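You operate a simulated robot arm through the tools that you are given. There is no shell and no other tool.

You run a simulated two-armed robot. Do the job below in one go: nothing can be reset, and whatever is moved stays where it is left.

TASK
Wipe the old paste off the lapping plate, then brush the card's paste on its middle.
Fine: use the black pad and the black brush; put both back. Set down upright: black brush. A coat counts when it lies all over at full strength: go over it till it gets no stronger. What is to be rubbed or washed off counts as gone when no trace of it is left.

It is judged by the outcome, as a careful person would: the job done as asked, and still so three seconds after it is handed in. It fails if anything else is knocked over, pushed out of place, dropped, spilled or broken.

THE ROBOT
Two 7-joint arms with two-finger parallel grippers on one trunk that stands fixed in place. Base frame: the origin is at the foot of the trunk, x ahead of it, y to its left, z up. Lengths are in cm, angles in rad, forces in N, time in s.
The left shoulder is at [7, 15.6, 113], the right one opposite. Each reaches about 123.1 cm from its shoulder. Payload 3.91 kg a hand.
Tool frame (each hand has its own): the origin (TCP) lies between the finger pads and is the grasp point; the fingertips stand 3 cm ahead of it; z points along the fingers, y is the line along which they close. The gripper opens to 11 cm. The fingers are 2 cm wide and 1 cm thick; the gripper's body (4.8 by 11.2 cm) begins 5.5 cm behind the TCP.
Orientation is that of the tool frame in the base frame, as [roll, pitch, yaw] about the fixed x, y, z axes, in that order (R = Rz(yaw) Ry(pitch) Rx(roll)). With the fingers straight down and closing along the base's y, the tool's x points along the base's -x, its y along +y and its z along -z.

THE INTERFACE
- The arms move only by the tool jog_arm. It takes "left_moves", "right_moves" or both (then of equal length, played together; a hand with none holds still); each is a list of rows, each an object of numbers (a shift or turn left out is 0, a gripper value left out holds the last): "dx", "dy", "dz": the shift along the tool's x, y, z in cm; "ax", "ay", "az": the turn, a rotation vector about the tool's x, y, z in rad; "gripper": the finger opening in cm, from 0 to 11. In form: [{"dx": .., "dy": .., "dz": .., "ax": .., "ay": .., "az": .., "gripper": ..}, ...]. A call has 1 to 20 rows; each row is the pose to reach, as a shift and turn from the pose commanded when the call began, along the tool's axes at that moment. A row lasts 0.2 s, in which the tool goes at most 5 cm and 0.15 rad; a call with a longer step from one row to the next is refused whole, and so is a gripper value outside its range. Where a pose cannot be reached the arm comes as near as it can. A force on the tool above 40 N (or 10 N above the force at the start of the call, whichever is more), or a blocked arm, ends the call early, and 0.2 s more pass. Each finger travels about 10.8 cm/s and halts on what it meets, pressing with about 40 N; the grip force reading is that of the motor and also rises with nothing between the fingers. The clock runs only during rows and for 0.2 s after the last one: add rows that repeat a pose to give the fingers time. It gives the time, the measured TCP pose, the force on the tool (base axes), the opening and the grip force at its end, in the units of the frame above (readings bear some noise), with the torque about the TCP (base axes, N m) and any sound that the robot's microphone picked up, and new pictures: "views" is both (left out), scene, wrist or none (wrist: the cameras of the hands that moved).
- Cameras (640 x 400 px; columns grow to the right, rows downward): "scene" is now at [13.68, 4.42, 138.03]; the picture's right is [0.51, -0.86, 0.00], its down [-0.23, -0.14, -0.96] and it looks along [0.83, 0.49, -0.27] (base axes); focal length 317 px, centre (320, 200). "left" rides on the left gripper at [7.2, -1.7, -10.3] in its tool frame; the picture's right is [0.23, 0.97, 0.00], its down [-0.76, 0.18, -0.62] and it looks along [-0.61, 0.14, 0.78] (tool axes); focal length 222 px, centre (320, 200). "right" rides on the right gripper at [7.2, 1.7, -10.3] in its tool frame; the picture's right is [-0.23, 0.97, 0.00], its down [-0.76, -0.18, -0.62] and it looks along [-0.61, -0.14, 0.78] (tool axes); focal length 222 px, centre (320, 200). There is no depth. A picture from a camera that has moved, and an enlarged one, comes with that camera's place and axes in the base frame and with its lens. The place of the scene camera against the robot may be out by one fixed shift of up to 1.8 cm in any direction.
- raise_lower(by): slides the trunk up (or, below 0, down) by that many cm; the arms and the scene camera ride with it, the base frame stays. It gives what a move gives, with no picture.
- turn_head(pan, tilt): turns the head with the scene camera to pan (to the left, within 1.501 rad either way) and tilt (down, from -0.506 to 1.204), counted from straight ahead of the robot. It gives what a move gives, and a new picture of the scene camera.
- close_up(camera, box): a new picture of the part [left, top, right, bottom] of that camera's present view, enlarged. No time passes.
- close_job(): hands the job in; it is judged then, once.

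Nothing tells you positions but the pictures and the camera data. Unless the task says otherwise, let go and move clear before handing in.

The tools are called after "Call:" as name(argument=value, ...) on one line, values as JSON. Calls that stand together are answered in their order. jog_arm: Moves the arms, as the interface text tells. Its arguments: {"type":"object","properties":{"left_moves":{"type":"array"},"right_moves":{"type":"array"},"views":{"type":"string","enum":["both","scene","wrist","none"]}},"required":[]} The other tools are called the same way: raise_lower (by) moves the trunk up or down; turn_head (pan, tilt) turns the head that bears the scene camera; close_up (camera, box) takes an enlarged picture of a part of a camera's view; close_job () hands the job in.

At the start:

```text
time: 0.0
left_eef_pos: [46.45, 66.91, 125.81]
left_tcp_rot: [-3.142, 0.0, 3.141]
left_force: [-0.7, -0.1, -0.4]
left_moment: [-0.03, 0.01, 0.0]
left_opening: 11.0
left_gripper_force: 0.0
right_eef_pos: [86.63, 13.27, 123.05]
right_tcp_rot: [-3.141, -0.002, -3.142]
right_force: [0.6, -0.5, -0.1]
right_moment: [0.0, 0.02, -0.02]
right_opening: 11.0
right_gripper_force: 0.1
trunk travel left (down, up): [-57.5, 36.5]
head pan, tilt (commanded): [0.538, 0.276]
```

scene: 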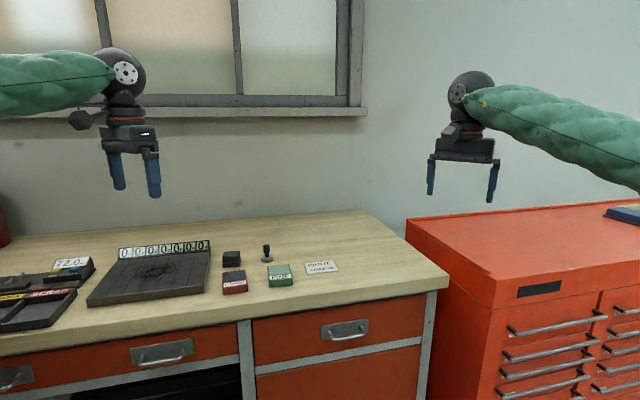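
right: 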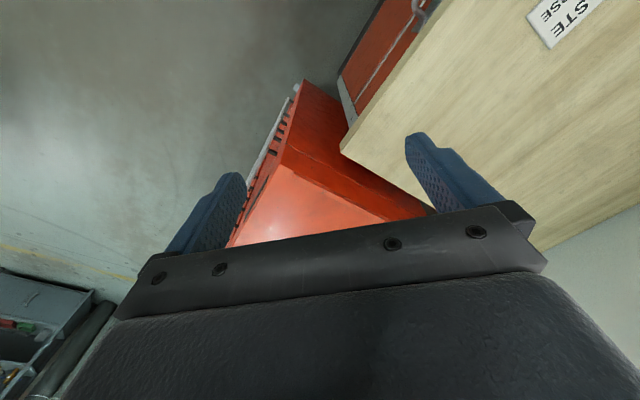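
left: 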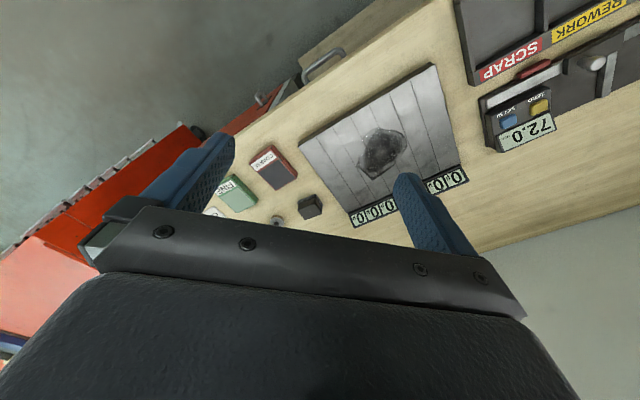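

I see a bench with a lapping plate bearing a dark patch, a black pad, a black brush standing upright, a red and a green paste tin, and a card. I'll look closer to read the card and labels before moving anything.

Call:
close_up(camera="scene", box=[200, 230, 360, 310])

Call:
close_up(camera="scene", box=[0, 230, 240, 340])

Call:
close_up(camera="left", box=[180, 60, 500, 260])

Call:
close_up(camera="right", box=[480, 0, 640, 100])

```text
4.00 times, centred on (280, 270) of scene
camera zoom: at [13.68, 4.42, 138.03], right [0.51, -0.86, 0.0], down [-0.23, -0.14, -0.96], along [0.83, 0.49, -0.27], focal length 1268 px, centre (480, -80)
```

zoom: 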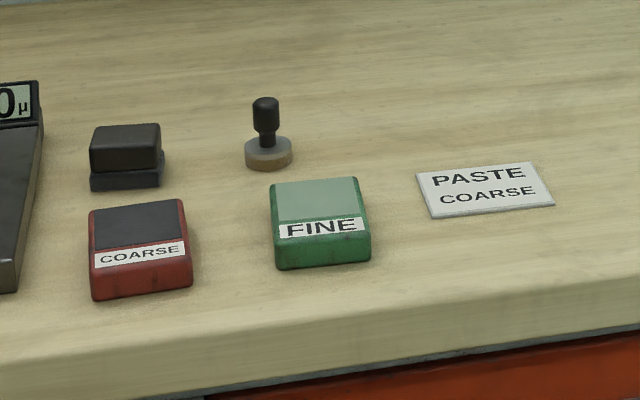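

```text
2.67 times, centred on (120, 285) of scene
camera zoom: at [13.68, 4.42, 138.03], right [0.51, -0.86, 0.0], down [-0.23, -0.14, -0.96], along [0.83, 0.49, -0.27], focal length 845 px, centre (853, -27)
```

zoom: 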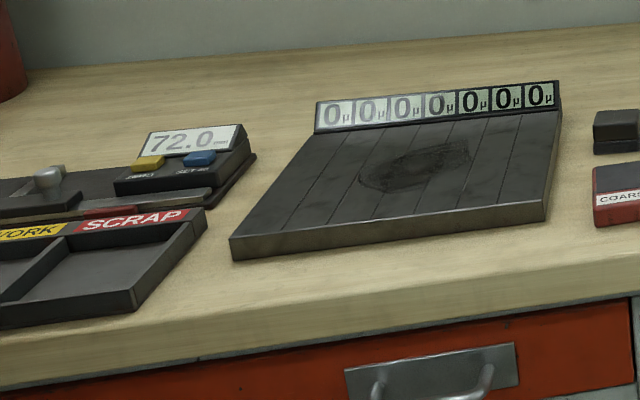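

```text
2.00 times, centred on (340, 160) of left
camera zoom: at [39.32, 65.15, 136.11], right [-0.23, 0.97, 0.0], down [0.76, 0.18, 0.62], along [0.61, 0.14, -0.78], focal length 444 px, centre (280, 280)
```

zoom: 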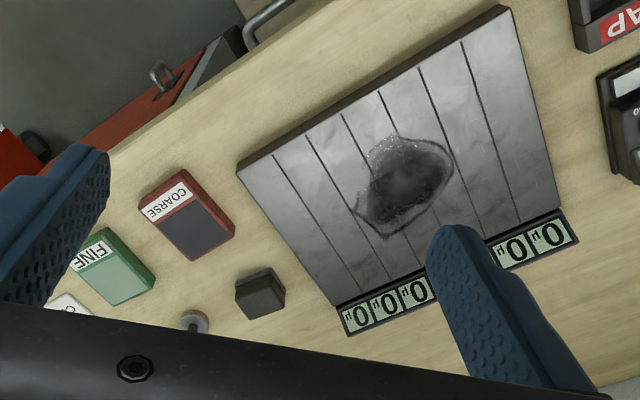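

```text
4.00 times, centred on (560, 50) of right
camera zoom: at [79.35, 14.94, 133.32], right [0.23, 0.97, 0.0], down [0.76, -0.18, 0.62], along [0.61, -0.14, -0.78], focal length 888 px, centre (-640, 800)
```

zoom: 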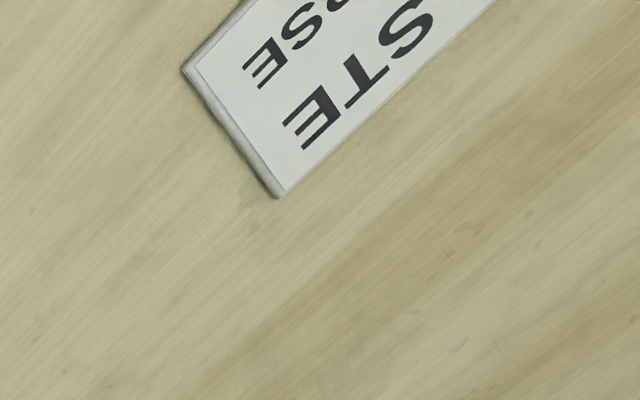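

The card reads "PASTE COARSE", so the paste wanted is the dark one in the red COARSE tin. I'll turn the head to the plate for a better view of its strips, the readouts and the clutter around it.

Call:
turn_head(pan=0.8, tilt=0.5)

```text
time: 0.8
left_eef_pos: [46.5, 66.87, 125.84]
left_tcp_rot: [-3.141, -0.001, 3.141]
left_force: [-0.5, 0.0, 0.0]
left_moment: [-0.06, -0.02, 0.01]
left_opening: 11.0
left_gripper_force: 0.0
right_eef_pos: [86.55, 13.23, 122.81]
right_tcp_rot: [3.14, -0.001, -3.141]
right_force: [-0.6, 0.1, -0.5]
right_moment: [-0.05, 0.01, 0.01]
right_opening: 11.02
right_gripper_force: 0.1
trunk travel left (down, up): [-57.5, 36.5]
head pan, tilt (commanded): [0.799, 0.499]
camera scene: at [12.01, 6.14, 135.97], right [0.72, -0.7, 0.0], down [-0.33, -0.34, -0.88], along [0.61, 0.63, -0.48], focal length 317 px, centre (320, 200)
```

scene: 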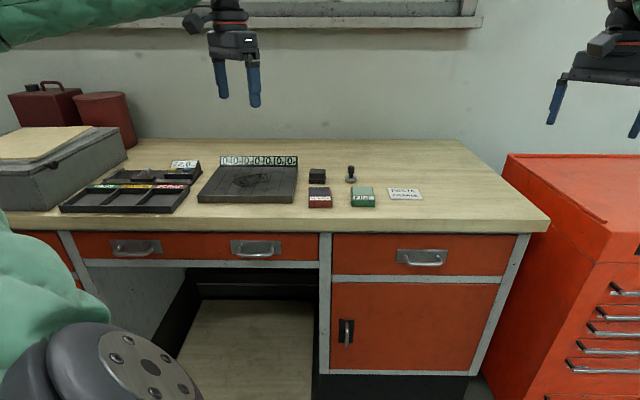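

Call:
close_up(camera="scene", box=[180, 140, 440, 220])

Call:
close_up(camera="scene", box=[190, 145, 310, 210])

Call:
close_up(camera="scene", box=[300, 155, 430, 220])

Call:
close_up(camera="scene", box=[50, 145, 210, 225])

```text
2.46 times, centred on (310, 180) of scene
camera zoom: at [12.01, 6.14, 135.97], right [0.72, -0.7, 0.0], down [-0.33, -0.34, -0.88], along [0.61, 0.63, -0.48], focal length 780 px, centre (345, 249)
```

zoom: 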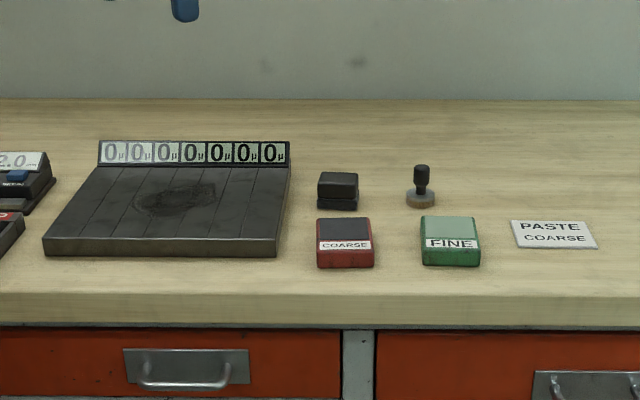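

```text
5.33 times, centred on (250, 178) of scene
camera zoom: at [12.01, 6.14, 135.97], right [0.72, -0.7, 0.0], down [-0.33, -0.34, -0.88], along [0.61, 0.63, -0.48], focal length 1690 px, centre (693, 320)
```

zoom: 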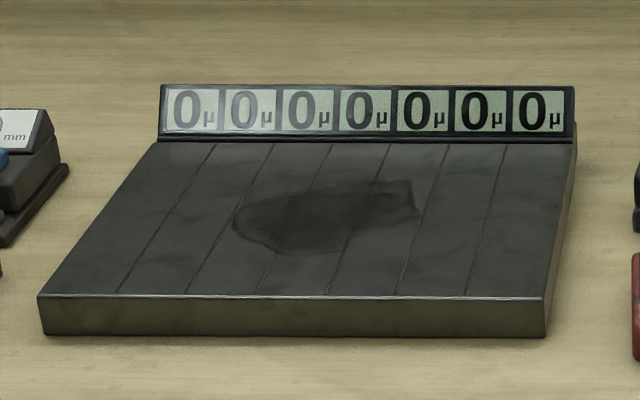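

```text
4.92 times, centred on (365, 188) of scene
camera zoom: at [12.01, 6.14, 135.97], right [0.72, -0.7, 0.0], down [-0.33, -0.34, -0.88], along [0.61, 0.63, -0.48], focal length 1560 px, centre (98, 262)
```

zoom: 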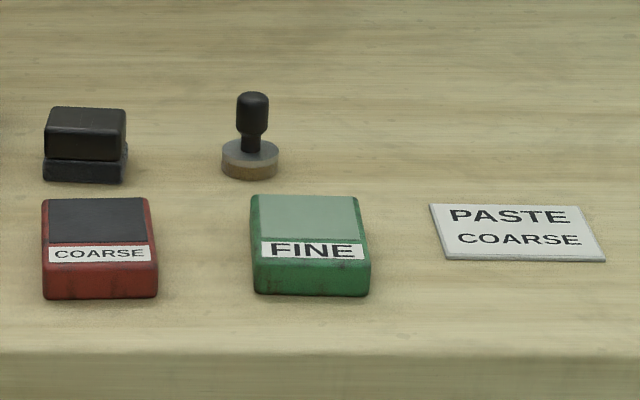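

```text
4.00 times, centred on (130, 185) of scene
camera zoom: at [12.01, 6.14, 135.97], right [0.72, -0.7, 0.0], down [-0.33, -0.34, -0.88], along [0.61, 0.63, -0.48], focal length 1268 px, centre (1080, 260)
```

zoom: 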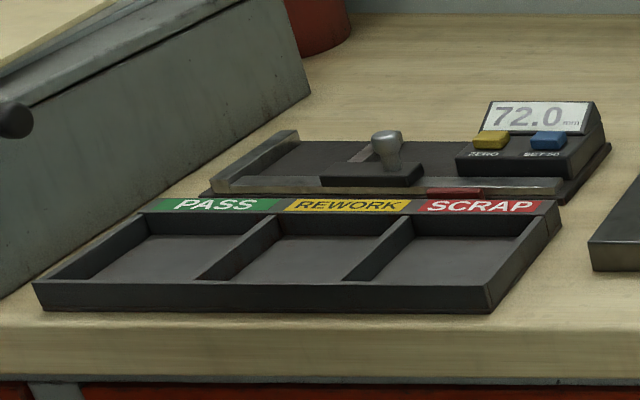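

The bench stands about 45° to the robot, so I take the plate centre to be near (57, 82), the pad (74, 70), the brush (80, 63), the red tin (65, 61), and the bench top z≈94. I'll bring the left hand above this area, turned 45° to line up with the bench, to look closer.

Call:
jog_arm(left_moves=[{"dx": -3.4, "dy": -1.3, "dz": 2.3, "az": -0.131}, {"dx": -6.8, "dy": -2.6, "dz": 4.6, "az": -0.262}, {"dx": -10.2, "dy": -4, "dz": 7, "az": -0.393}, {"dx": -13.6, "dy": -5.3, "dz": 9.3, "az": -0.524}, {"dx": -17, "dy": -6.6, "dz": 11.6, "az": -0.655}, {"dx": -20.5, "dy": -8, "dz": 14, "az": -0.785}, {"dx": -20.5, "dy": -8, "dz": 14, "az": -0.785}], views="both")

```text
time: 2.4
left_eef_pos: [67.1, 58.81, 111.88]
left_tcp_rot: [-3.141, 0.0, -2.354]
left_force: [-0.1, -0.3, 0.1]
left_moment: [0.02, -0.03, 0.05]
left_opening: 11.0
left_gripper_force: 0.1
right_eef_pos: [86.57, 13.26, 123.04]
right_tcp_rot: [3.141, 0.0, -3.141]
right_force: [-0.8, 0.4, -0.1]
right_moment: [-0.03, 0.0, 0.0]
right_opening: 11.03
right_gripper_force: 0.0
trunk travel left (down, up): [-57.5, 36.5]
head pan, tilt (commanded): [0.799, 0.499]
camera scene: at [11.89, 6.17, 135.97], right [0.72, -0.7, 0.0], down [-0.33, -0.34, -0.88], along [0.61, 0.63, -0.48], focal length 317 px, centre (320, 200)
camera left: at [63.15, 52.47, 122.19], right [-0.85, 0.53, 0.0], down [0.41, 0.66, 0.62], along [0.33, 0.53, -0.78], focal length 222 px, centre (320, 200)
```

scene: 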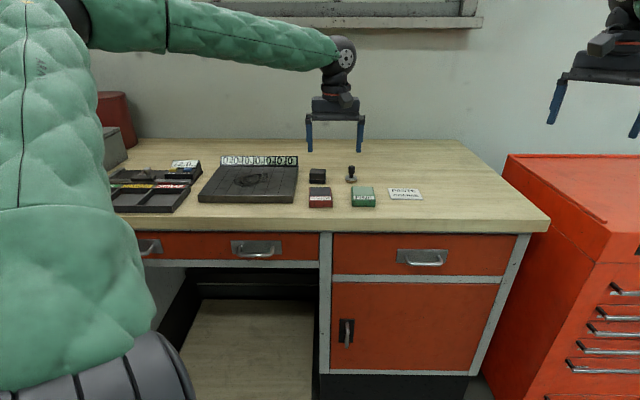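
left: 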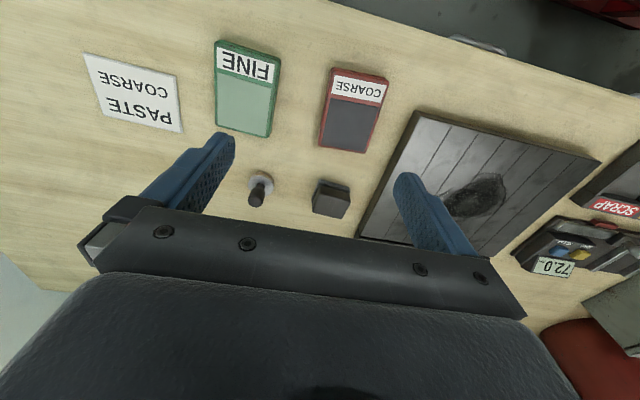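

The hand is lined up and now sees the tins, pad and brush. I'll enlarge this view to measure them.

Call:
close_up(camera="left", box=[230, 150, 390, 250])

Call:
close_up(camera="left", box=[300, 60, 400, 160])

Call:
close_up(camera="left", box=[350, 90, 610, 260])

```text
4.00 times, centred on (310, 200) of left
camera zoom: at [63.15, 52.47, 122.19], right [-0.85, 0.53, 0.0], down [0.41, 0.66, 0.62], along [0.33, 0.53, -0.78], focal length 888 px, centre (360, 200)
```

zoom: 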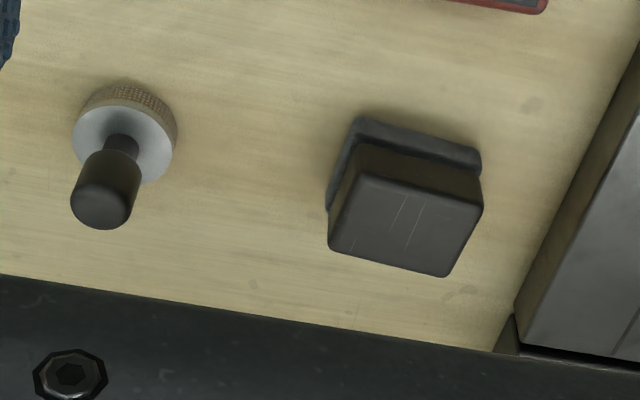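

```text
4.00 times, centred on (350, 110) of left
camera zoom: at [63.15, 52.47, 122.19], right [-0.85, 0.53, 0.0], down [0.41, 0.66, 0.62], along [0.33, 0.53, -0.78], focal length 888 px, centre (200, 560)
```

zoom: 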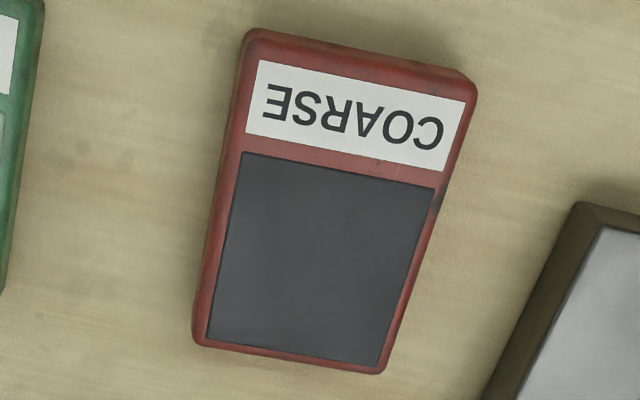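

```text
2.35 times, centred on (480, 175) of left
camera zoom: at [63.15, 52.47, 122.19], right [-0.85, 0.53, 0.0], down [0.41, 0.66, 0.62], along [0.33, 0.53, -0.78], focal length 523 px, centre (-56, 259)
```

zoom: 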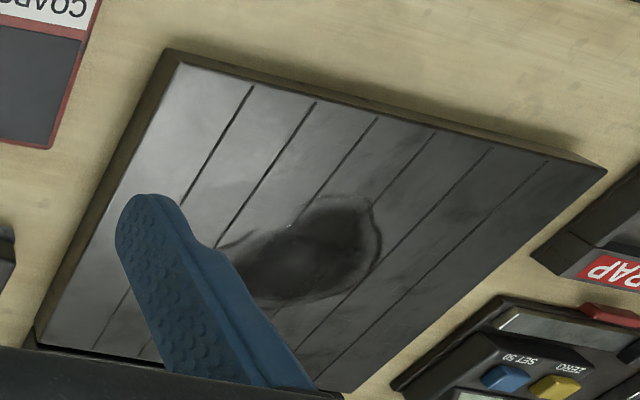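

The pad is a two-tier block about 5 cm wide, sitting near (72.7, 70.9), and the coarse tin lies in front of it. I'll go above the pad at a safe height and re-measure before gripping it.

Call:
jog_arm(left_moves=[{"dx": -3, "dy": 1.2, "dz": 1.2}, {"dx": -6, "dy": 2.4, "dz": 2.4}, {"dx": -9, "dy": 3.6, "dz": 3.7}, {"dx": -11.5, "dy": 4.6, "dz": 5}, {"dx": -11.5, "dy": 4.6, "dz": 5}], views="both")

Call:
close_up(camera="left", box=[220, 80, 420, 205])

```text
time: 3.6
left_eef_pos: [72.0, 70.26, 106.94]
left_tcp_rot: [-3.141, 0.0, -2.356]
left_force: [0.0, 0.4, 0.1]
left_moment: [0.03, 0.01, -0.01]
left_opening: 10.99
left_gripper_force: 0.1
right_eef_pos: [86.69, 13.27, 123.01]
right_tcp_rot: [3.14, 0.001, -3.141]
right_force: [0.2, -0.2, -0.7]
right_moment: [-0.01, -0.02, 0.0]
right_opening: 10.99
right_gripper_force: 0.0
trunk travel left (down, up): [-57.5, 36.5]
head pan, tilt (commanded): [0.799, 0.499]
camera scene: at [11.97, 6.08, 135.97], right [0.72, -0.7, 0.0], down [-0.33, -0.34, -0.88], along [0.61, 0.63, -0.48], focal length 317 px, centre (320, 200)
camera left: at [68.06, 63.85, 117.23], right [-0.85, 0.53, 0.0], down [0.41, 0.66, 0.62], along [0.33, 0.53, -0.78], focal length 222 px, centre (320, 200)
```

scene: 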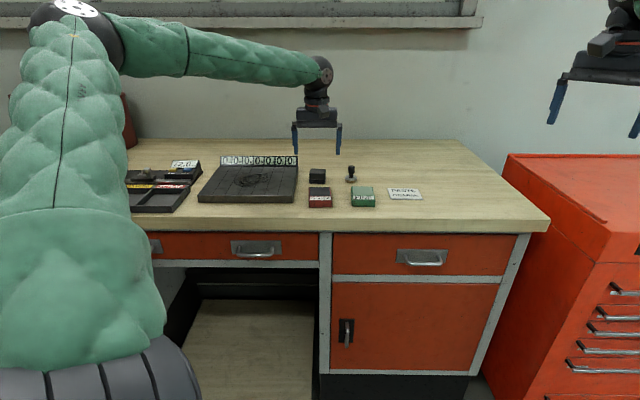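
left: 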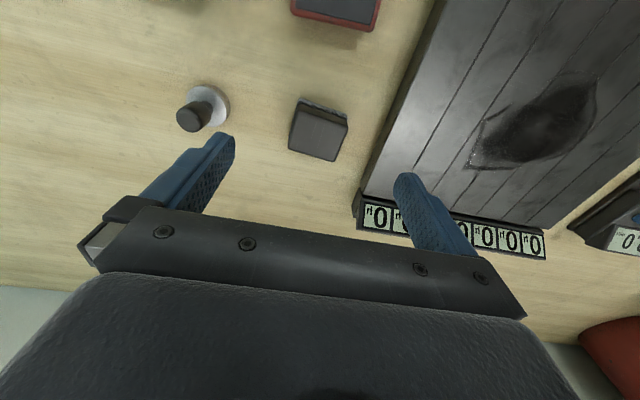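

```text
3.20 times, centred on (320, 142) of left
camera zoom: at [68.06, 63.85, 117.23], right [-0.85, 0.53, 0.0], down [0.41, 0.66, 0.62], along [0.33, 0.53, -0.78], focal length 711 px, centre (320, 384)
```

zoom: 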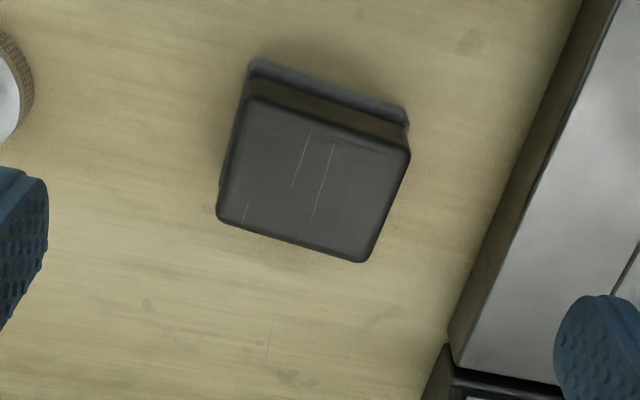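

The pad top is at z≈98.1, about 4.7 × 3.6 cm and turned roughly 0.09 rad from the hand. The plate edge is close on one side, so I'll narrow the fingers to 7 cm, line up and come part of the way down to check.

Call:
jog_arm(left_moves=[{"dx": -0.3, "dy": -0.07, "dz": 0, "az": 0.043, "gripper": 7}, {"dx": -0.58, "dy": -0.14, "dz": 0, "az": 0.086, "gripper": 7}, {"dx": -0.58, "dy": -0.14, "dz": 2, "az": 0.086, "gripper": 7}, {"dx": -0.58, "dy": -0.14, "dz": 4, "az": 0.086, "gripper": 7}, {"dx": -0.58, "dy": -0.14, "dz": 4, "az": 0.086, "gripper": 7}], views="wrist")

Call:
close_up(camera="left", box=[220, 80, 420, 205])

```text
time: 4.8
left_eef_pos: [72.3, 70.52, 102.89]
left_tcp_rot: [3.141, 0.0, -2.442]
left_force: [-1.0, -0.4, 0.8]
left_moment: [0.03, 0.02, 0.0]
left_opening: 7.02
left_gripper_force: 0.0
right_eef_pos: [86.65, 13.26, 122.86]
right_tcp_rot: [3.141, 0.0, -3.14]
right_force: [0.4, -0.4, 0.9]
right_moment: [0.01, 0.01, 0.02]
right_opening: 10.99
right_gripper_force: 0.0
trunk travel left (down, up): [-57.5, 36.5]
head pan, tilt (commanded): [0.799, 0.499]
camera left: at [67.99, 64.56, 113.15], right [-0.8, 0.6, 0.0], down [0.47, 0.63, 0.62], along [0.37, 0.5, -0.78], focal length 222 px, centre (320, 200)
```

left: 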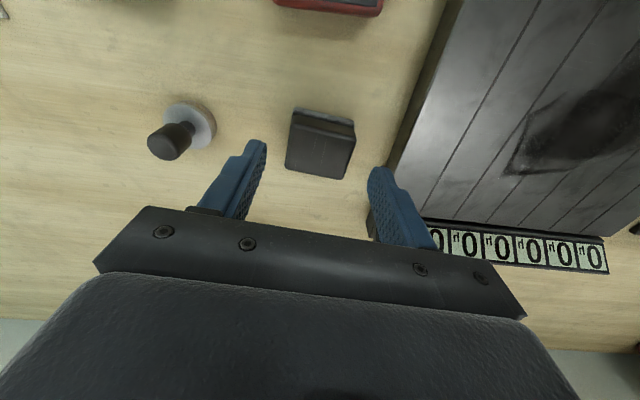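

```text
3.20 times, centred on (320, 142) of left
camera zoom: at [67.99, 64.56, 113.15], right [-0.8, 0.6, 0.0], down [0.47, 0.63, 0.62], along [0.37, 0.5, -0.78], focal length 711 px, centre (320, 384)
```

zoom: 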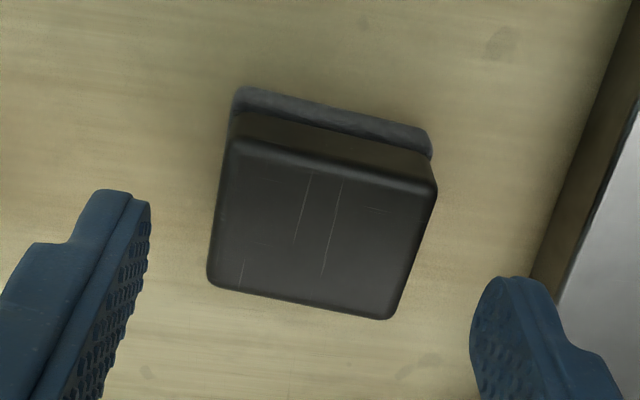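

The pad sits centred between the fingers. I'll lower the open fingers either side of the grip block and check the depth before closing.

Call:
jog_arm(left_moves=[{"dx": -0.1, "dz": 2}, {"dx": -0.15, "dz": 4}, {"dx": -0.15, "dz": 4}], views="both")

Call:
close_up(camera="scene", box=[270, 130, 370, 205])

Call:
close_up(camera="left", box=[220, 100, 420, 225])

```text
time: 5.6
left_eef_pos: [72.52, 70.53, 98.77]
left_tcp_rot: [-3.141, 0.001, -2.441]
left_force: [-0.1, 0.0, 0.4]
left_moment: [0.0, -0.05, 0.0]
left_opening: 6.98
left_gripper_force: 0.0
right_eef_pos: [86.71, 13.29, 123.01]
right_tcp_rot: [-3.141, 0.0, 3.142]
right_force: [0.6, -0.1, -0.1]
right_moment: [-0.01, -0.01, 0.02]
right_opening: 11.01
right_gripper_force: 0.1
trunk travel left (down, up): [-57.5, 36.5]
head pan, tilt (commanded): [0.799, 0.499]
camera scene: at [12.0, 6.13, 135.96], right [0.72, -0.7, 0.0], down [-0.33, -0.34, -0.88], along [0.61, 0.63, -0.48], focal length 317 px, centre (320, 200)
camera left: at [68.05, 64.68, 109.14], right [-0.8, 0.6, 0.0], down [0.47, 0.63, 0.62], along [0.37, 0.5, -0.78], focal length 222 px, centre (320, 200)
```

scene: 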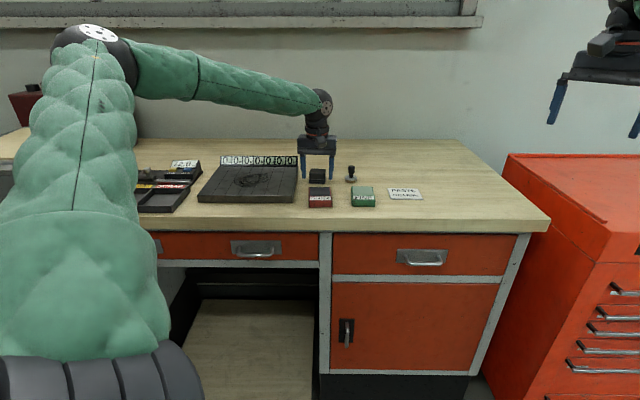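
left: 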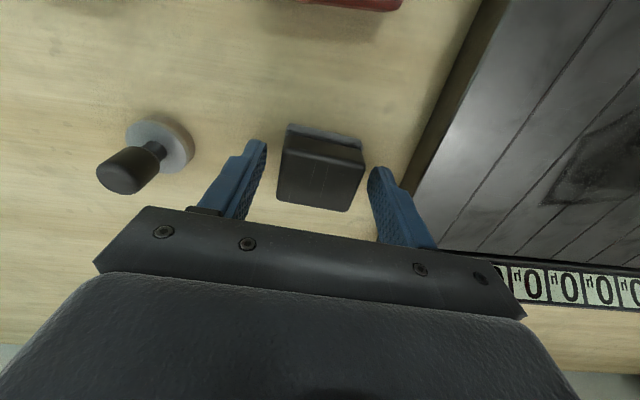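

```text
5.33 times, centred on (320, 168) of scene
camera zoom: at [12.0, 6.13, 135.96], right [0.72, -0.7, 0.0], down [-0.33, -0.34, -0.88], along [0.61, 0.63, -0.48], focal length 1690 px, centre (320, 373)
```

zoom: 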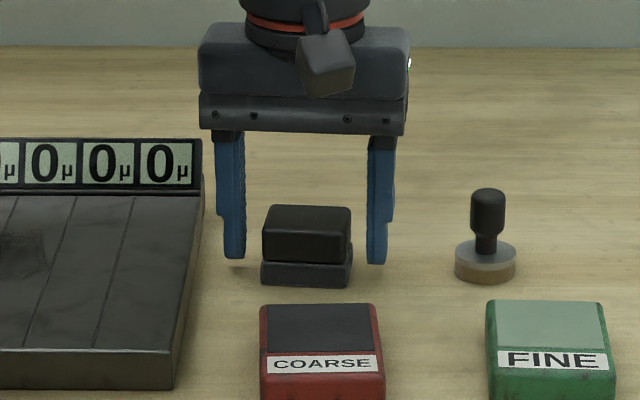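

```text
3.20 times, centred on (320, 162) of left
camera zoom: at [68.05, 64.68, 109.14], right [-0.8, 0.6, 0.0], down [0.47, 0.63, 0.62], along [0.37, 0.5, -0.78], focal length 711 px, centre (320, 320)
```

zoom: 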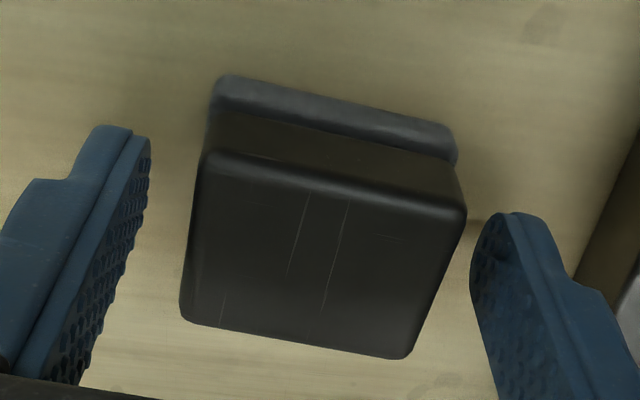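

The fingers straddle the pad, but their tips reach slightly into its lower tier. I'll raise 0.85 cm so that only the grip block is held, then close.

Call:
jog_arm(left_moves=[{"dz": -0.85}, {"dz": -0.85, "gripper": 3}, {"dz": -0.85, "gripper": 3}, {"dz": -0.85, "gripper": 3}], views="both")

Call:
close_up(camera="scene", box=[270, 130, 370, 205])

```text
time: 6.6
left_eef_pos: [72.58, 70.65, 99.71]
left_tcp_rot: [-3.141, 0.0, -2.441]
left_force: [-0.4, 0.5, 0.1]
left_moment: [0.02, 0.02, 0.03]
left_opening: 4.69
left_gripper_force: 40.0
right_eef_pos: [86.6, 13.33, 123.0]
right_tcp_rot: [-3.141, -0.001, 3.141]
right_force: [-0.3, 0.5, -0.4]
right_moment: [0.0, 0.02, 0.0]
right_opening: 10.99
right_gripper_force: 0.0
trunk travel left (down, up): [-57.5, 36.5]
head pan, tilt (commanded): [0.799, 0.499]
camera scene: at [12.02, 6.15, 135.96], right [0.72, -0.7, 0.0], down [-0.33, -0.34, -0.88], along [0.61, 0.63, -0.48], focal length 317 px, centre (320, 200)
camera left: at [68.07, 64.72, 109.95], right [-0.8, 0.6, 0.0], down [0.47, 0.63, 0.62], along [0.37, 0.5, -0.78], focal length 222 px, centre (320, 200)
```

scene: 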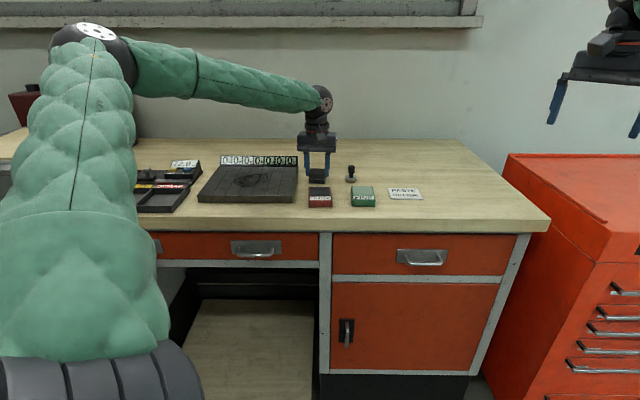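
left: 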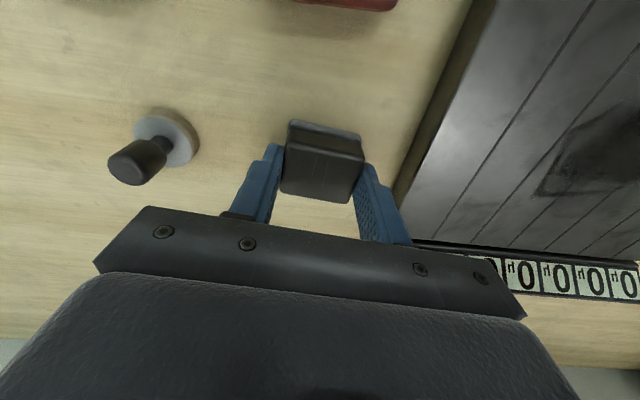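

```text
5.33 times, centred on (320, 168) of scene
camera zoom: at [12.02, 6.15, 135.96], right [0.72, -0.7, 0.0], down [-0.33, -0.34, -0.88], along [0.61, 0.63, -0.48], focal length 1690 px, centre (320, 373)
```

zoom: 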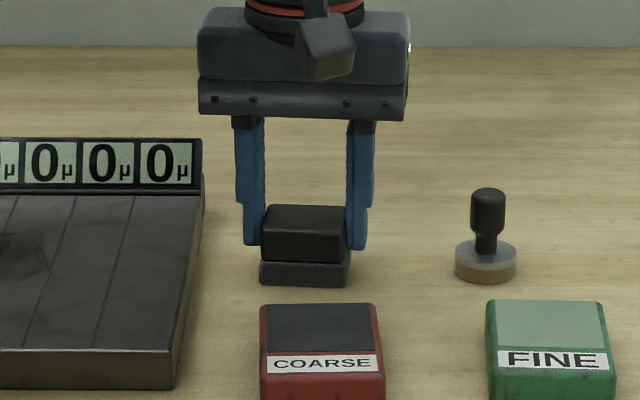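

The pad is held firmly, with an opening of 4.69 cm at TCP (72.6, 70.65, 99.65), which is its home spot. I'll lift it and square the hand to the bench.

Call:
jog_arm(left_moves=[{"dz": -2}, {"dz": -5, "az": -0.043}, {"dz": -8, "az": -0.086}, {"dz": -8, "az": -0.086}], views="both")

Call:
close_up(camera="left", box=[220, 80, 480, 240])

```text
time: 7.6
left_eef_pos: [72.63, 70.61, 107.67]
left_tcp_rot: [-3.141, 0.0, -2.354]
left_force: [-0.2, 0.3, -0.9]
left_moment: [0.02, 0.02, 0.03]
left_opening: 4.68
left_gripper_force: 39.5
right_eef_pos: [86.66, 13.34, 122.9]
right_tcp_rot: [-3.141, -0.003, -3.141]
right_force: [-0.5, 0.5, 0.4]
right_moment: [-0.04, 0.0, -0.01]
right_opening: 11.02
right_gripper_force: 0.0
trunk travel left (down, up): [-57.5, 36.5]
head pan, tilt (commanded): [0.799, 0.499]
camera scene: at [12.06, 6.2, 135.95], right [0.72, -0.7, 0.0], down [-0.33, -0.34, -0.88], along [0.61, 0.63, -0.48], focal length 317 px, centre (320, 200)
camera left: at [68.71, 64.38, 117.9], right [-0.85, 0.53, 0.0], down [0.41, 0.66, 0.62], along [0.33, 0.53, -0.78], focal length 222 px, centre (320, 200)
```

scene: 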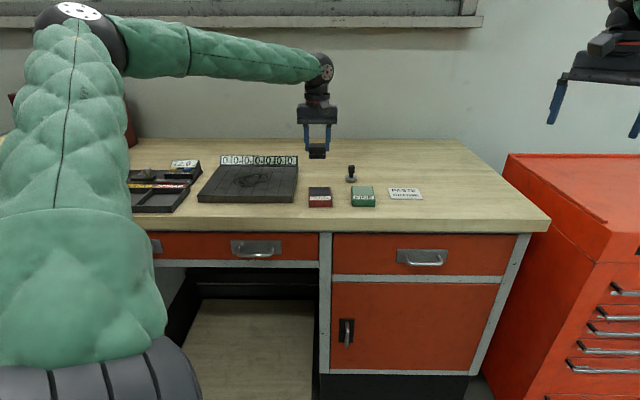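
left: 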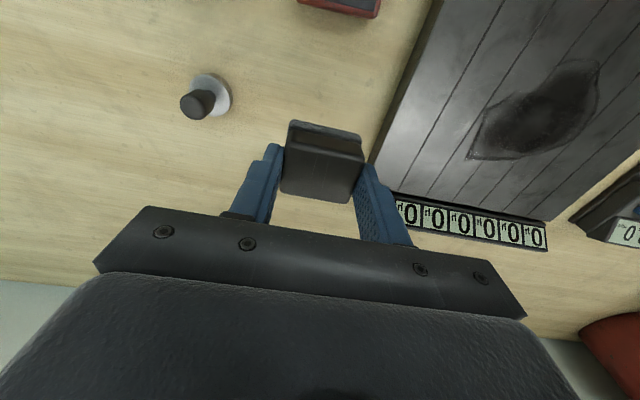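

```text
2.46 times, centred on (350, 160) of left
camera zoom: at [68.71, 64.38, 117.9], right [-0.85, 0.53, 0.0], down [0.41, 0.66, 0.62], along [0.33, 0.53, -0.78], focal length 547 px, centre (246, 298)
```

zoom: 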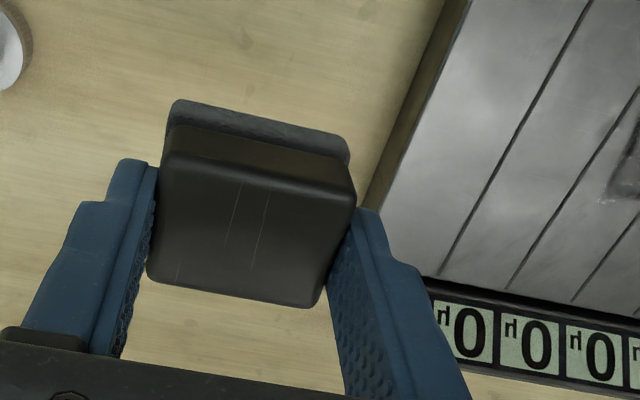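

The old patch spans roughly 10 × 10 cm around the plate centre, about +5 cm toward me and +19 cm to the left of the hand. I'll carry the pad there and stop a couple of centimetres above the plate.

Call:
jog_arm(left_moves=[{"dx": 1, "dy": 4, "dz": 0}, {"dx": 2, "dy": 8, "dz": 0}, {"dx": 3, "dy": 12, "dz": 0}, {"dx": 4, "dy": 16, "dz": 1}, {"dx": 5, "dy": 19, "dz": 3}, {"dx": 5, "dy": 19, "dz": 4}, {"dx": 5, "dy": 19, "dz": 4}], views="both")

Call:
close_up(camera="scene", box=[190, 120, 310, 210])

Call:
close_up(camera="left", box=[180, 20, 500, 240])

```text
time: 8.6
left_eef_pos: [58.27, 78.49, 102.09]
left_tcp_rot: [3.067, -0.064, -2.357]
left_force: [-6.4, -7.7, 36.4]
left_moment: [-0.85, -0.34, -0.23]
left_opening: 4.68
left_gripper_force: 39.7
right_eef_pos: [86.51, 13.12, 122.9]
right_tcp_rot: [3.142, 0.001, -3.141]
right_force: [1.0, 0.7, 0.0]
right_moment: [-0.03, 0.02, -0.01]
right_opening: 11.0
right_gripper_force: 0.0
trunk travel left (down, up): [-57.5, 36.5]
head pan, tilt (commanded): [0.799, 0.499]
stopped in row 5 (left hand): the force on the tool passed its limit at 362 N (the readings are from after the stop); the commanded pose is now the measured one
camera scene: at [11.93, 5.95, 136.01], right [0.72, -0.7, 0.0], down [-0.33, -0.34, -0.88], along [0.61, 0.63, -0.48], focal length 317 px, centre (320, 200)
camera left: at [55.46, 72.21, 112.5], right [-0.84, 0.53, 0.09], down [0.47, 0.66, 0.58], along [0.25, 0.53, -0.81], focal length 222 px, centre (320, 200)
```

scene: 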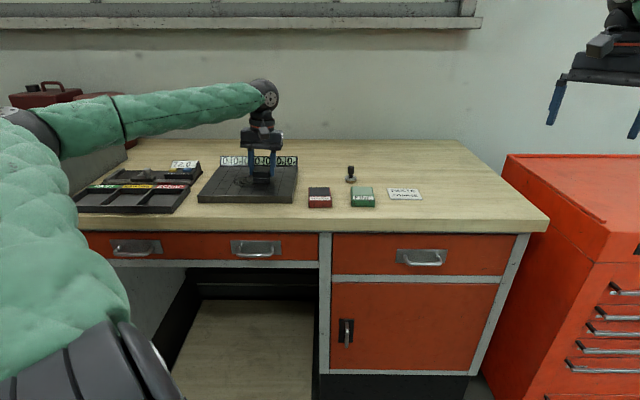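
left: 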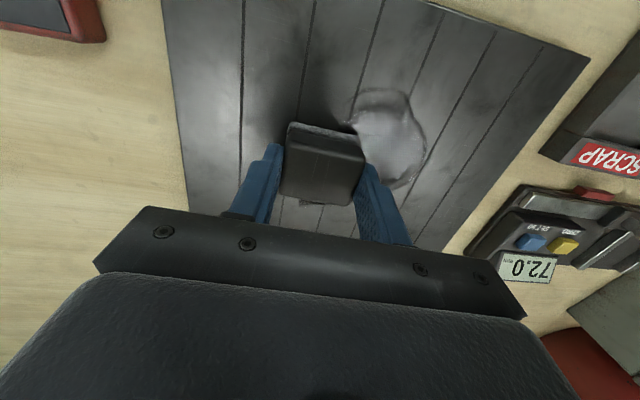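

```text
4.44 times, centred on (250, 165) of scene
camera zoom: at [11.93, 5.95, 136.01], right [0.72, -0.7, 0.0], down [-0.33, -0.34, -0.88], along [0.61, 0.63, -0.48], focal length 1409 px, centre (631, 356)
```

zoom: 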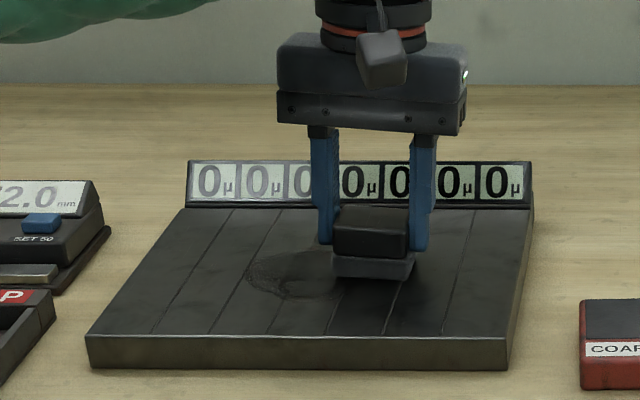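

```text
1.82 times, centred on (340, 130) of left
camera zoom: at [55.46, 72.21, 112.5], right [-0.84, 0.53, 0.09], down [0.47, 0.66, 0.58], along [0.25, 0.53, -0.81], focal length 404 px, centre (284, 327)
```

zoom: 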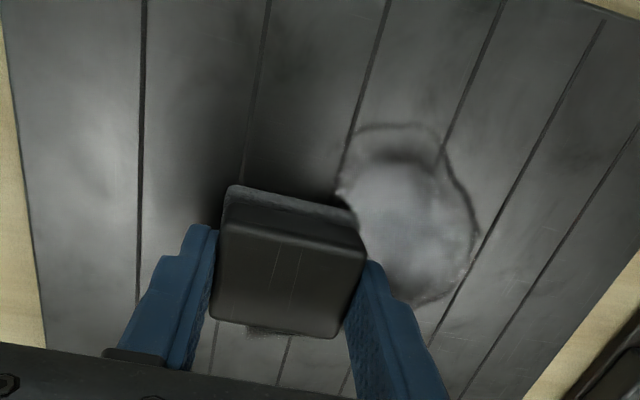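

The hand came down onto the plate early: it stopped with 36 N of push and the hand slightly tilted, though the plate itself has not shifted. I'll ease straight up a little and see whether the arm follows properly.

Call:
jog_arm(left_moves=[{"dz": -0.3}, {"dz": -0.8}, {"dz": -1.5}, {"dz": -1.5}], views="both")

Call:
close_up(camera="scene", box=[190, 110, 310, 210])

```text
time: 9.6
left_eef_pos: [58.53, 78.84, 102.88]
left_tcp_rot: [3.062, -0.071, -2.356]
left_force: [0.4, 0.0, -0.4]
left_moment: [-0.02, -0.01, -0.02]
left_opening: 4.7
left_gripper_force: 39.9
right_eef_pos: [86.75, 13.36, 122.91]
right_tcp_rot: [-3.139, -0.004, -3.14]
right_force: [1.4, 0.4, 0.2]
right_moment: [-0.02, 0.0, 0.01]
right_opening: 10.98
right_gripper_force: 0.1
trunk travel left (down, up): [-57.5, 36.5]
head pan, tilt (commanded): [0.799, 0.499]
camera scene: at [12.01, 6.15, 135.95], right [0.72, -0.7, 0.0], down [-0.33, -0.34, -0.88], along [0.61, 0.63, -0.48], focal length 317 px, centre (320, 200)
camera left: at [55.67, 72.45, 113.39], right [-0.84, 0.53, 0.09], down [0.48, 0.66, 0.58], along [0.25, 0.53, -0.81], focal length 222 px, centre (320, 200)
```

scene: 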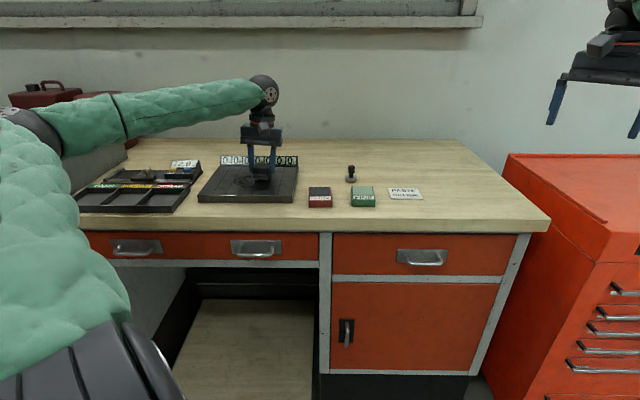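
left: 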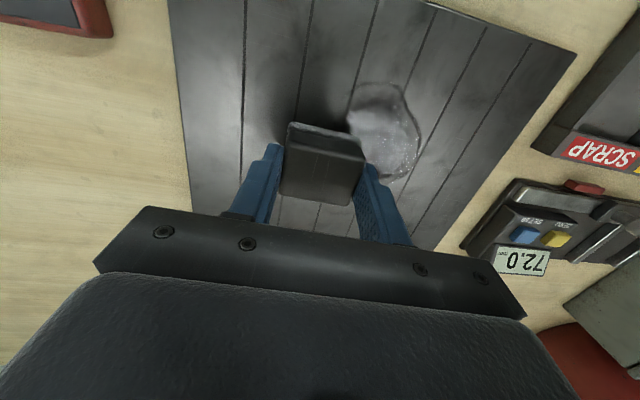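

```text
4.00 times, centred on (250, 160) of scene
camera zoom: at [12.01, 6.15, 135.95], right [0.72, -0.7, 0.0], down [-0.33, -0.34, -0.88], along [0.61, 0.63, -0.48], focal length 1268 px, centre (600, 360)
```

zoom: 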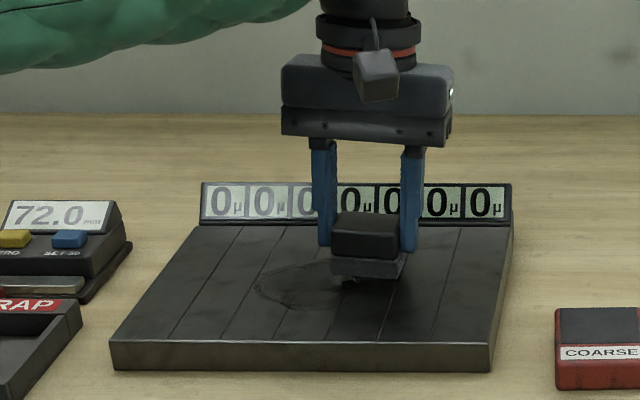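

The hand is free again but still tilted about 0.1 rad. I'll level it and rise in small steps to check the arm tracks commands here.

Call:
jog_arm(left_moves=[{"dz": -0.5, "ax": 0.02, "ay": -0.017}, {"dz": -1.2, "ax": 0.04, "ay": -0.034}, {"dz": -2, "ax": 0.06, "ay": -0.05}, {"dz": -3, "ax": 0.077, "ay": -0.067}, {"dz": -3, "ax": 0.077, "ay": -0.067}], views="both")

Call:
close_up(camera="left", box=[180, 20, 500, 240])

```text
time: 10.8
left_eef_pos: [58.81, 78.73, 105.74]
left_tcp_rot: [3.141, -0.006, -2.357]
left_force: [0.4, -0.1, -1.1]
left_moment: [0.02, -0.01, -0.03]
left_opening: 4.7
left_gripper_force: 40.1
right_eef_pos: [86.74, 13.42, 122.82]
right_tcp_rot: [-3.139, -0.002, -3.14]
right_force: [0.1, 0.0, -0.4]
right_moment: [0.01, -0.01, 0.01]
right_opening: 11.01
right_gripper_force: 0.1
trunk travel left (down, up): [-57.5, 36.5]
head pan, tilt (commanded): [0.799, 0.499]
camera scene: at [12.04, 6.18, 135.95], right [0.72, -0.7, 0.0], down [-0.33, -0.34, -0.88], along [0.61, 0.63, -0.48], focal length 317 px, centre (320, 200)
camera left: at [54.92, 72.51, 116.12], right [-0.85, 0.53, 0.0], down [0.42, 0.67, 0.62], along [0.33, 0.53, -0.79], focal length 222 px, centre (320, 200)
```

scene: 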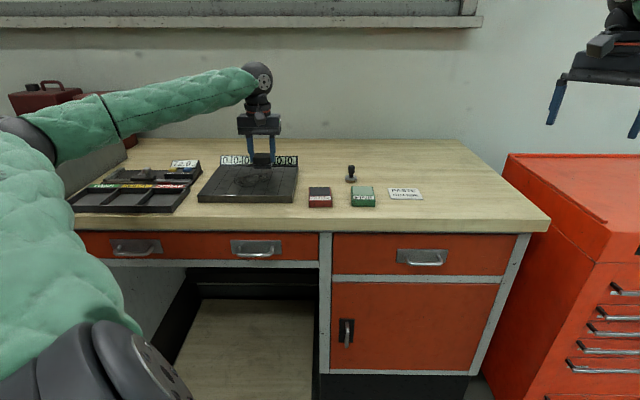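
left: 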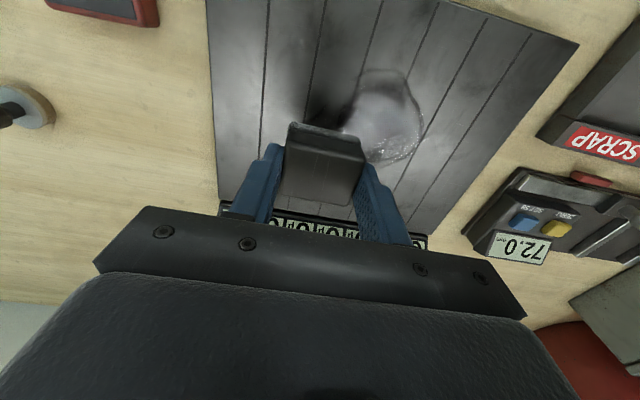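

```text
1.82 times, centred on (340, 130) of left
camera zoom: at [54.92, 72.51, 116.12], right [-0.85, 0.53, 0.0], down [0.42, 0.67, 0.62], along [0.33, 0.53, -0.79], focal length 404 px, centre (284, 327)
```

zoom: 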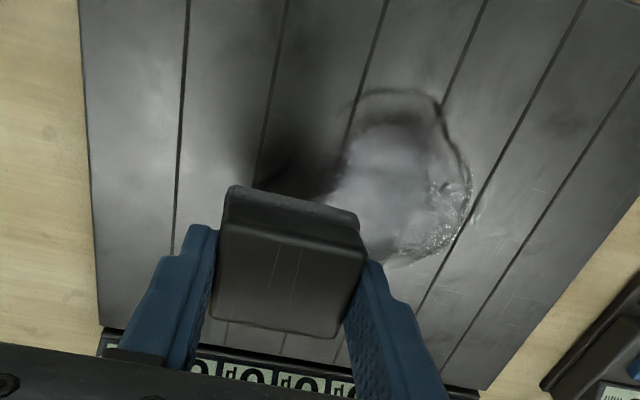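

The arm now tracks level at (58.8, 78.7, 105.7). I'll rise a bit and probe the region over the plate in small steps to see whether the arm misbehaves in some spot before I go down again.

Call:
jog_arm(left_moves=[{"dz": -1.5}, {"dz": -3}, {"dz": -3, "dy": 1}, {"dz": -3, "dy": 2}, {"dz": -3, "dy": 3}, {"dz": -3, "dy": 3}], views="scene")

```text
time: 12.2
left_eef_pos: [56.81, 80.87, 108.86]
left_tcp_rot: [-3.14, -0.005, -2.358]
left_force: [-0.8, 0.7, -0.7]
left_moment: [0.01, -0.01, 0.04]
left_opening: 4.69
left_gripper_force: 40.3
right_eef_pos: [86.75, 13.37, 122.82]
right_tcp_rot: [-3.138, -0.002, -3.141]
right_force: [-0.1, 0.4, -0.6]
right_moment: [0.01, -0.02, 0.0]
right_opening: 11.02
right_gripper_force: 0.1
trunk travel left (down, up): [-57.5, 36.5]
head pan, tilt (commanded): [0.799, 0.499]
camera scene: at [12.05, 6.17, 135.95], right [0.72, -0.7, 0.0], down [-0.33, -0.34, -0.88], along [0.61, 0.63, -0.48], focal length 317 px, centre (320, 200)
```

scene: 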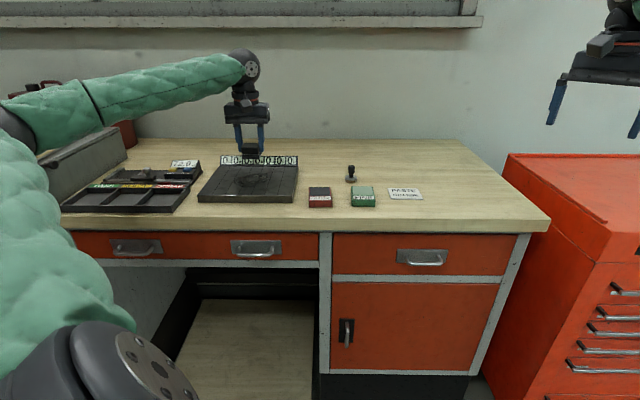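

Tracking is good here. Let me look at the patch from this pose before lowering.

Call:
close_up(camera="left", box=[160, 0, 560, 250])

Call:
close_up(camera="scene", box=[190, 130, 310, 210])

```text
1.60 times, centred on (360, 125) of left
camera zoom: at [52.83, 74.61, 119.08], right [-0.85, 0.53, 0.0], down [0.42, 0.67, 0.62], along [0.33, 0.53, -0.79], focal length 355 px, centre (256, 320)
```

zoom: 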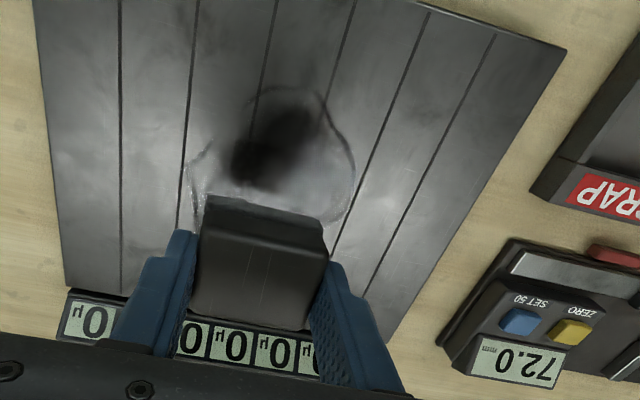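

```text
5.00 times, centred on (250, 170) of scene
camera zoom: at [12.05, 6.17, 135.95], right [0.72, -0.7, 0.0], down [-0.33, -0.34, -0.88], along [0.61, 0.63, -0.48], focal length 1585 px, centre (670, 350)
```

zoom: 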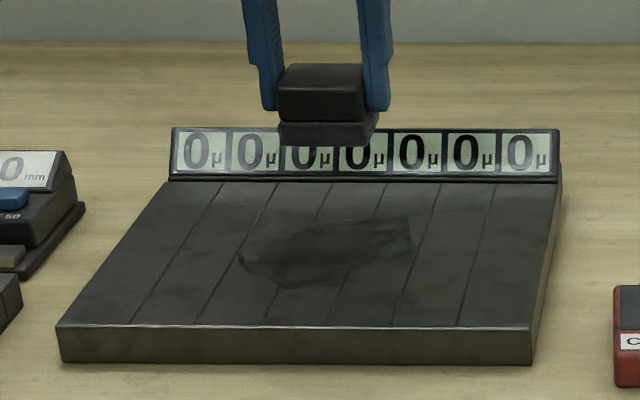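

The patch extends roughly ±5 cm around this spot. I'll lower gently over it to find the contact height.

Call:
jog_arm(left_moves=[{"dx": 0.3, "dz": 1.5}, {"dx": 0.7, "dz": 3}, {"dx": 1, "dz": 4.5}, {"dx": 1, "dz": 5.5, "ay": -0.005}, {"dx": 1, "dz": 6, "ay": -0.005}, {"dx": 1, "dz": 6, "ay": -0.005}], views="none")

```text
time: 13.6
left_eef_pos: [55.82, 80.19, 102.92]
left_tcp_rot: [3.141, 0.0, -2.357]
left_force: [-0.1, -0.1, -1.2]
left_moment: [0.02, 0.0, 0.0]
left_opening: 4.71
left_gripper_force: 39.7
right_eef_pos: [86.66, 13.37, 122.82]
right_tcp_rot: [-3.14, -0.002, -3.141]
right_force: [0.4, 1.3, 0.2]
right_moment: [-0.01, -0.01, -0.01]
right_opening: 11.02
right_gripper_force: 0.0
trunk travel left (down, up): [-57.5, 36.5]
head pan, tilt (commanded): [0.799, 0.499]
```

Call:
jog_arm(left_moves=[{"dz": 0.3}, {"dz": 0.6}, {"dz": 0.8}, {"dz": 0.8}], views="none")

```text
time: 14.6
left_eef_pos: [55.94, 80.18, 102.03]
left_tcp_rot: [3.142, 0.0, -2.358]
left_force: [0.4, 0.8, -0.3]
left_moment: [0.0, 0.01, 0.0]
left_opening: 4.69
left_gripper_force: 40.2
right_eef_pos: [86.61, 13.29, 122.88]
right_tcp_rot: [-3.138, -0.002, -3.141]
right_force: [-0.1, -0.1, 0.4]
right_moment: [-0.02, -0.02, -0.03]
right_opening: 11.01
right_gripper_force: 0.1
trunk travel left (down, up): [-57.5, 36.5]
head pan, tilt (commanded): [0.799, 0.499]
```

Call:
jog_arm(left_moves=[{"dz": 0.15}, {"dz": 0.3}, {"dz": 0.3}], views="none")

```text
time: 15.4
left_eef_pos: [55.93, 80.06, 101.89]
left_tcp_rot: [-3.141, 0.003, -2.357]
left_force: [3.6, 3.6, 16.9]
left_moment: [0.0, 0.08, -0.03]
left_opening: 4.69
left_gripper_force: 39.7
right_eef_pos: [86.66, 13.21, 122.84]
right_tcp_rot: [-3.141, 0.001, -3.141]
right_force: [0.3, -0.2, 0.2]
right_moment: [-0.03, -0.06, -0.01]
right_opening: 10.96
right_gripper_force: 0.0
trunk travel left (down, up): [-57.5, 36.5]
head pan, tilt (commanded): [0.799, 0.499]
```

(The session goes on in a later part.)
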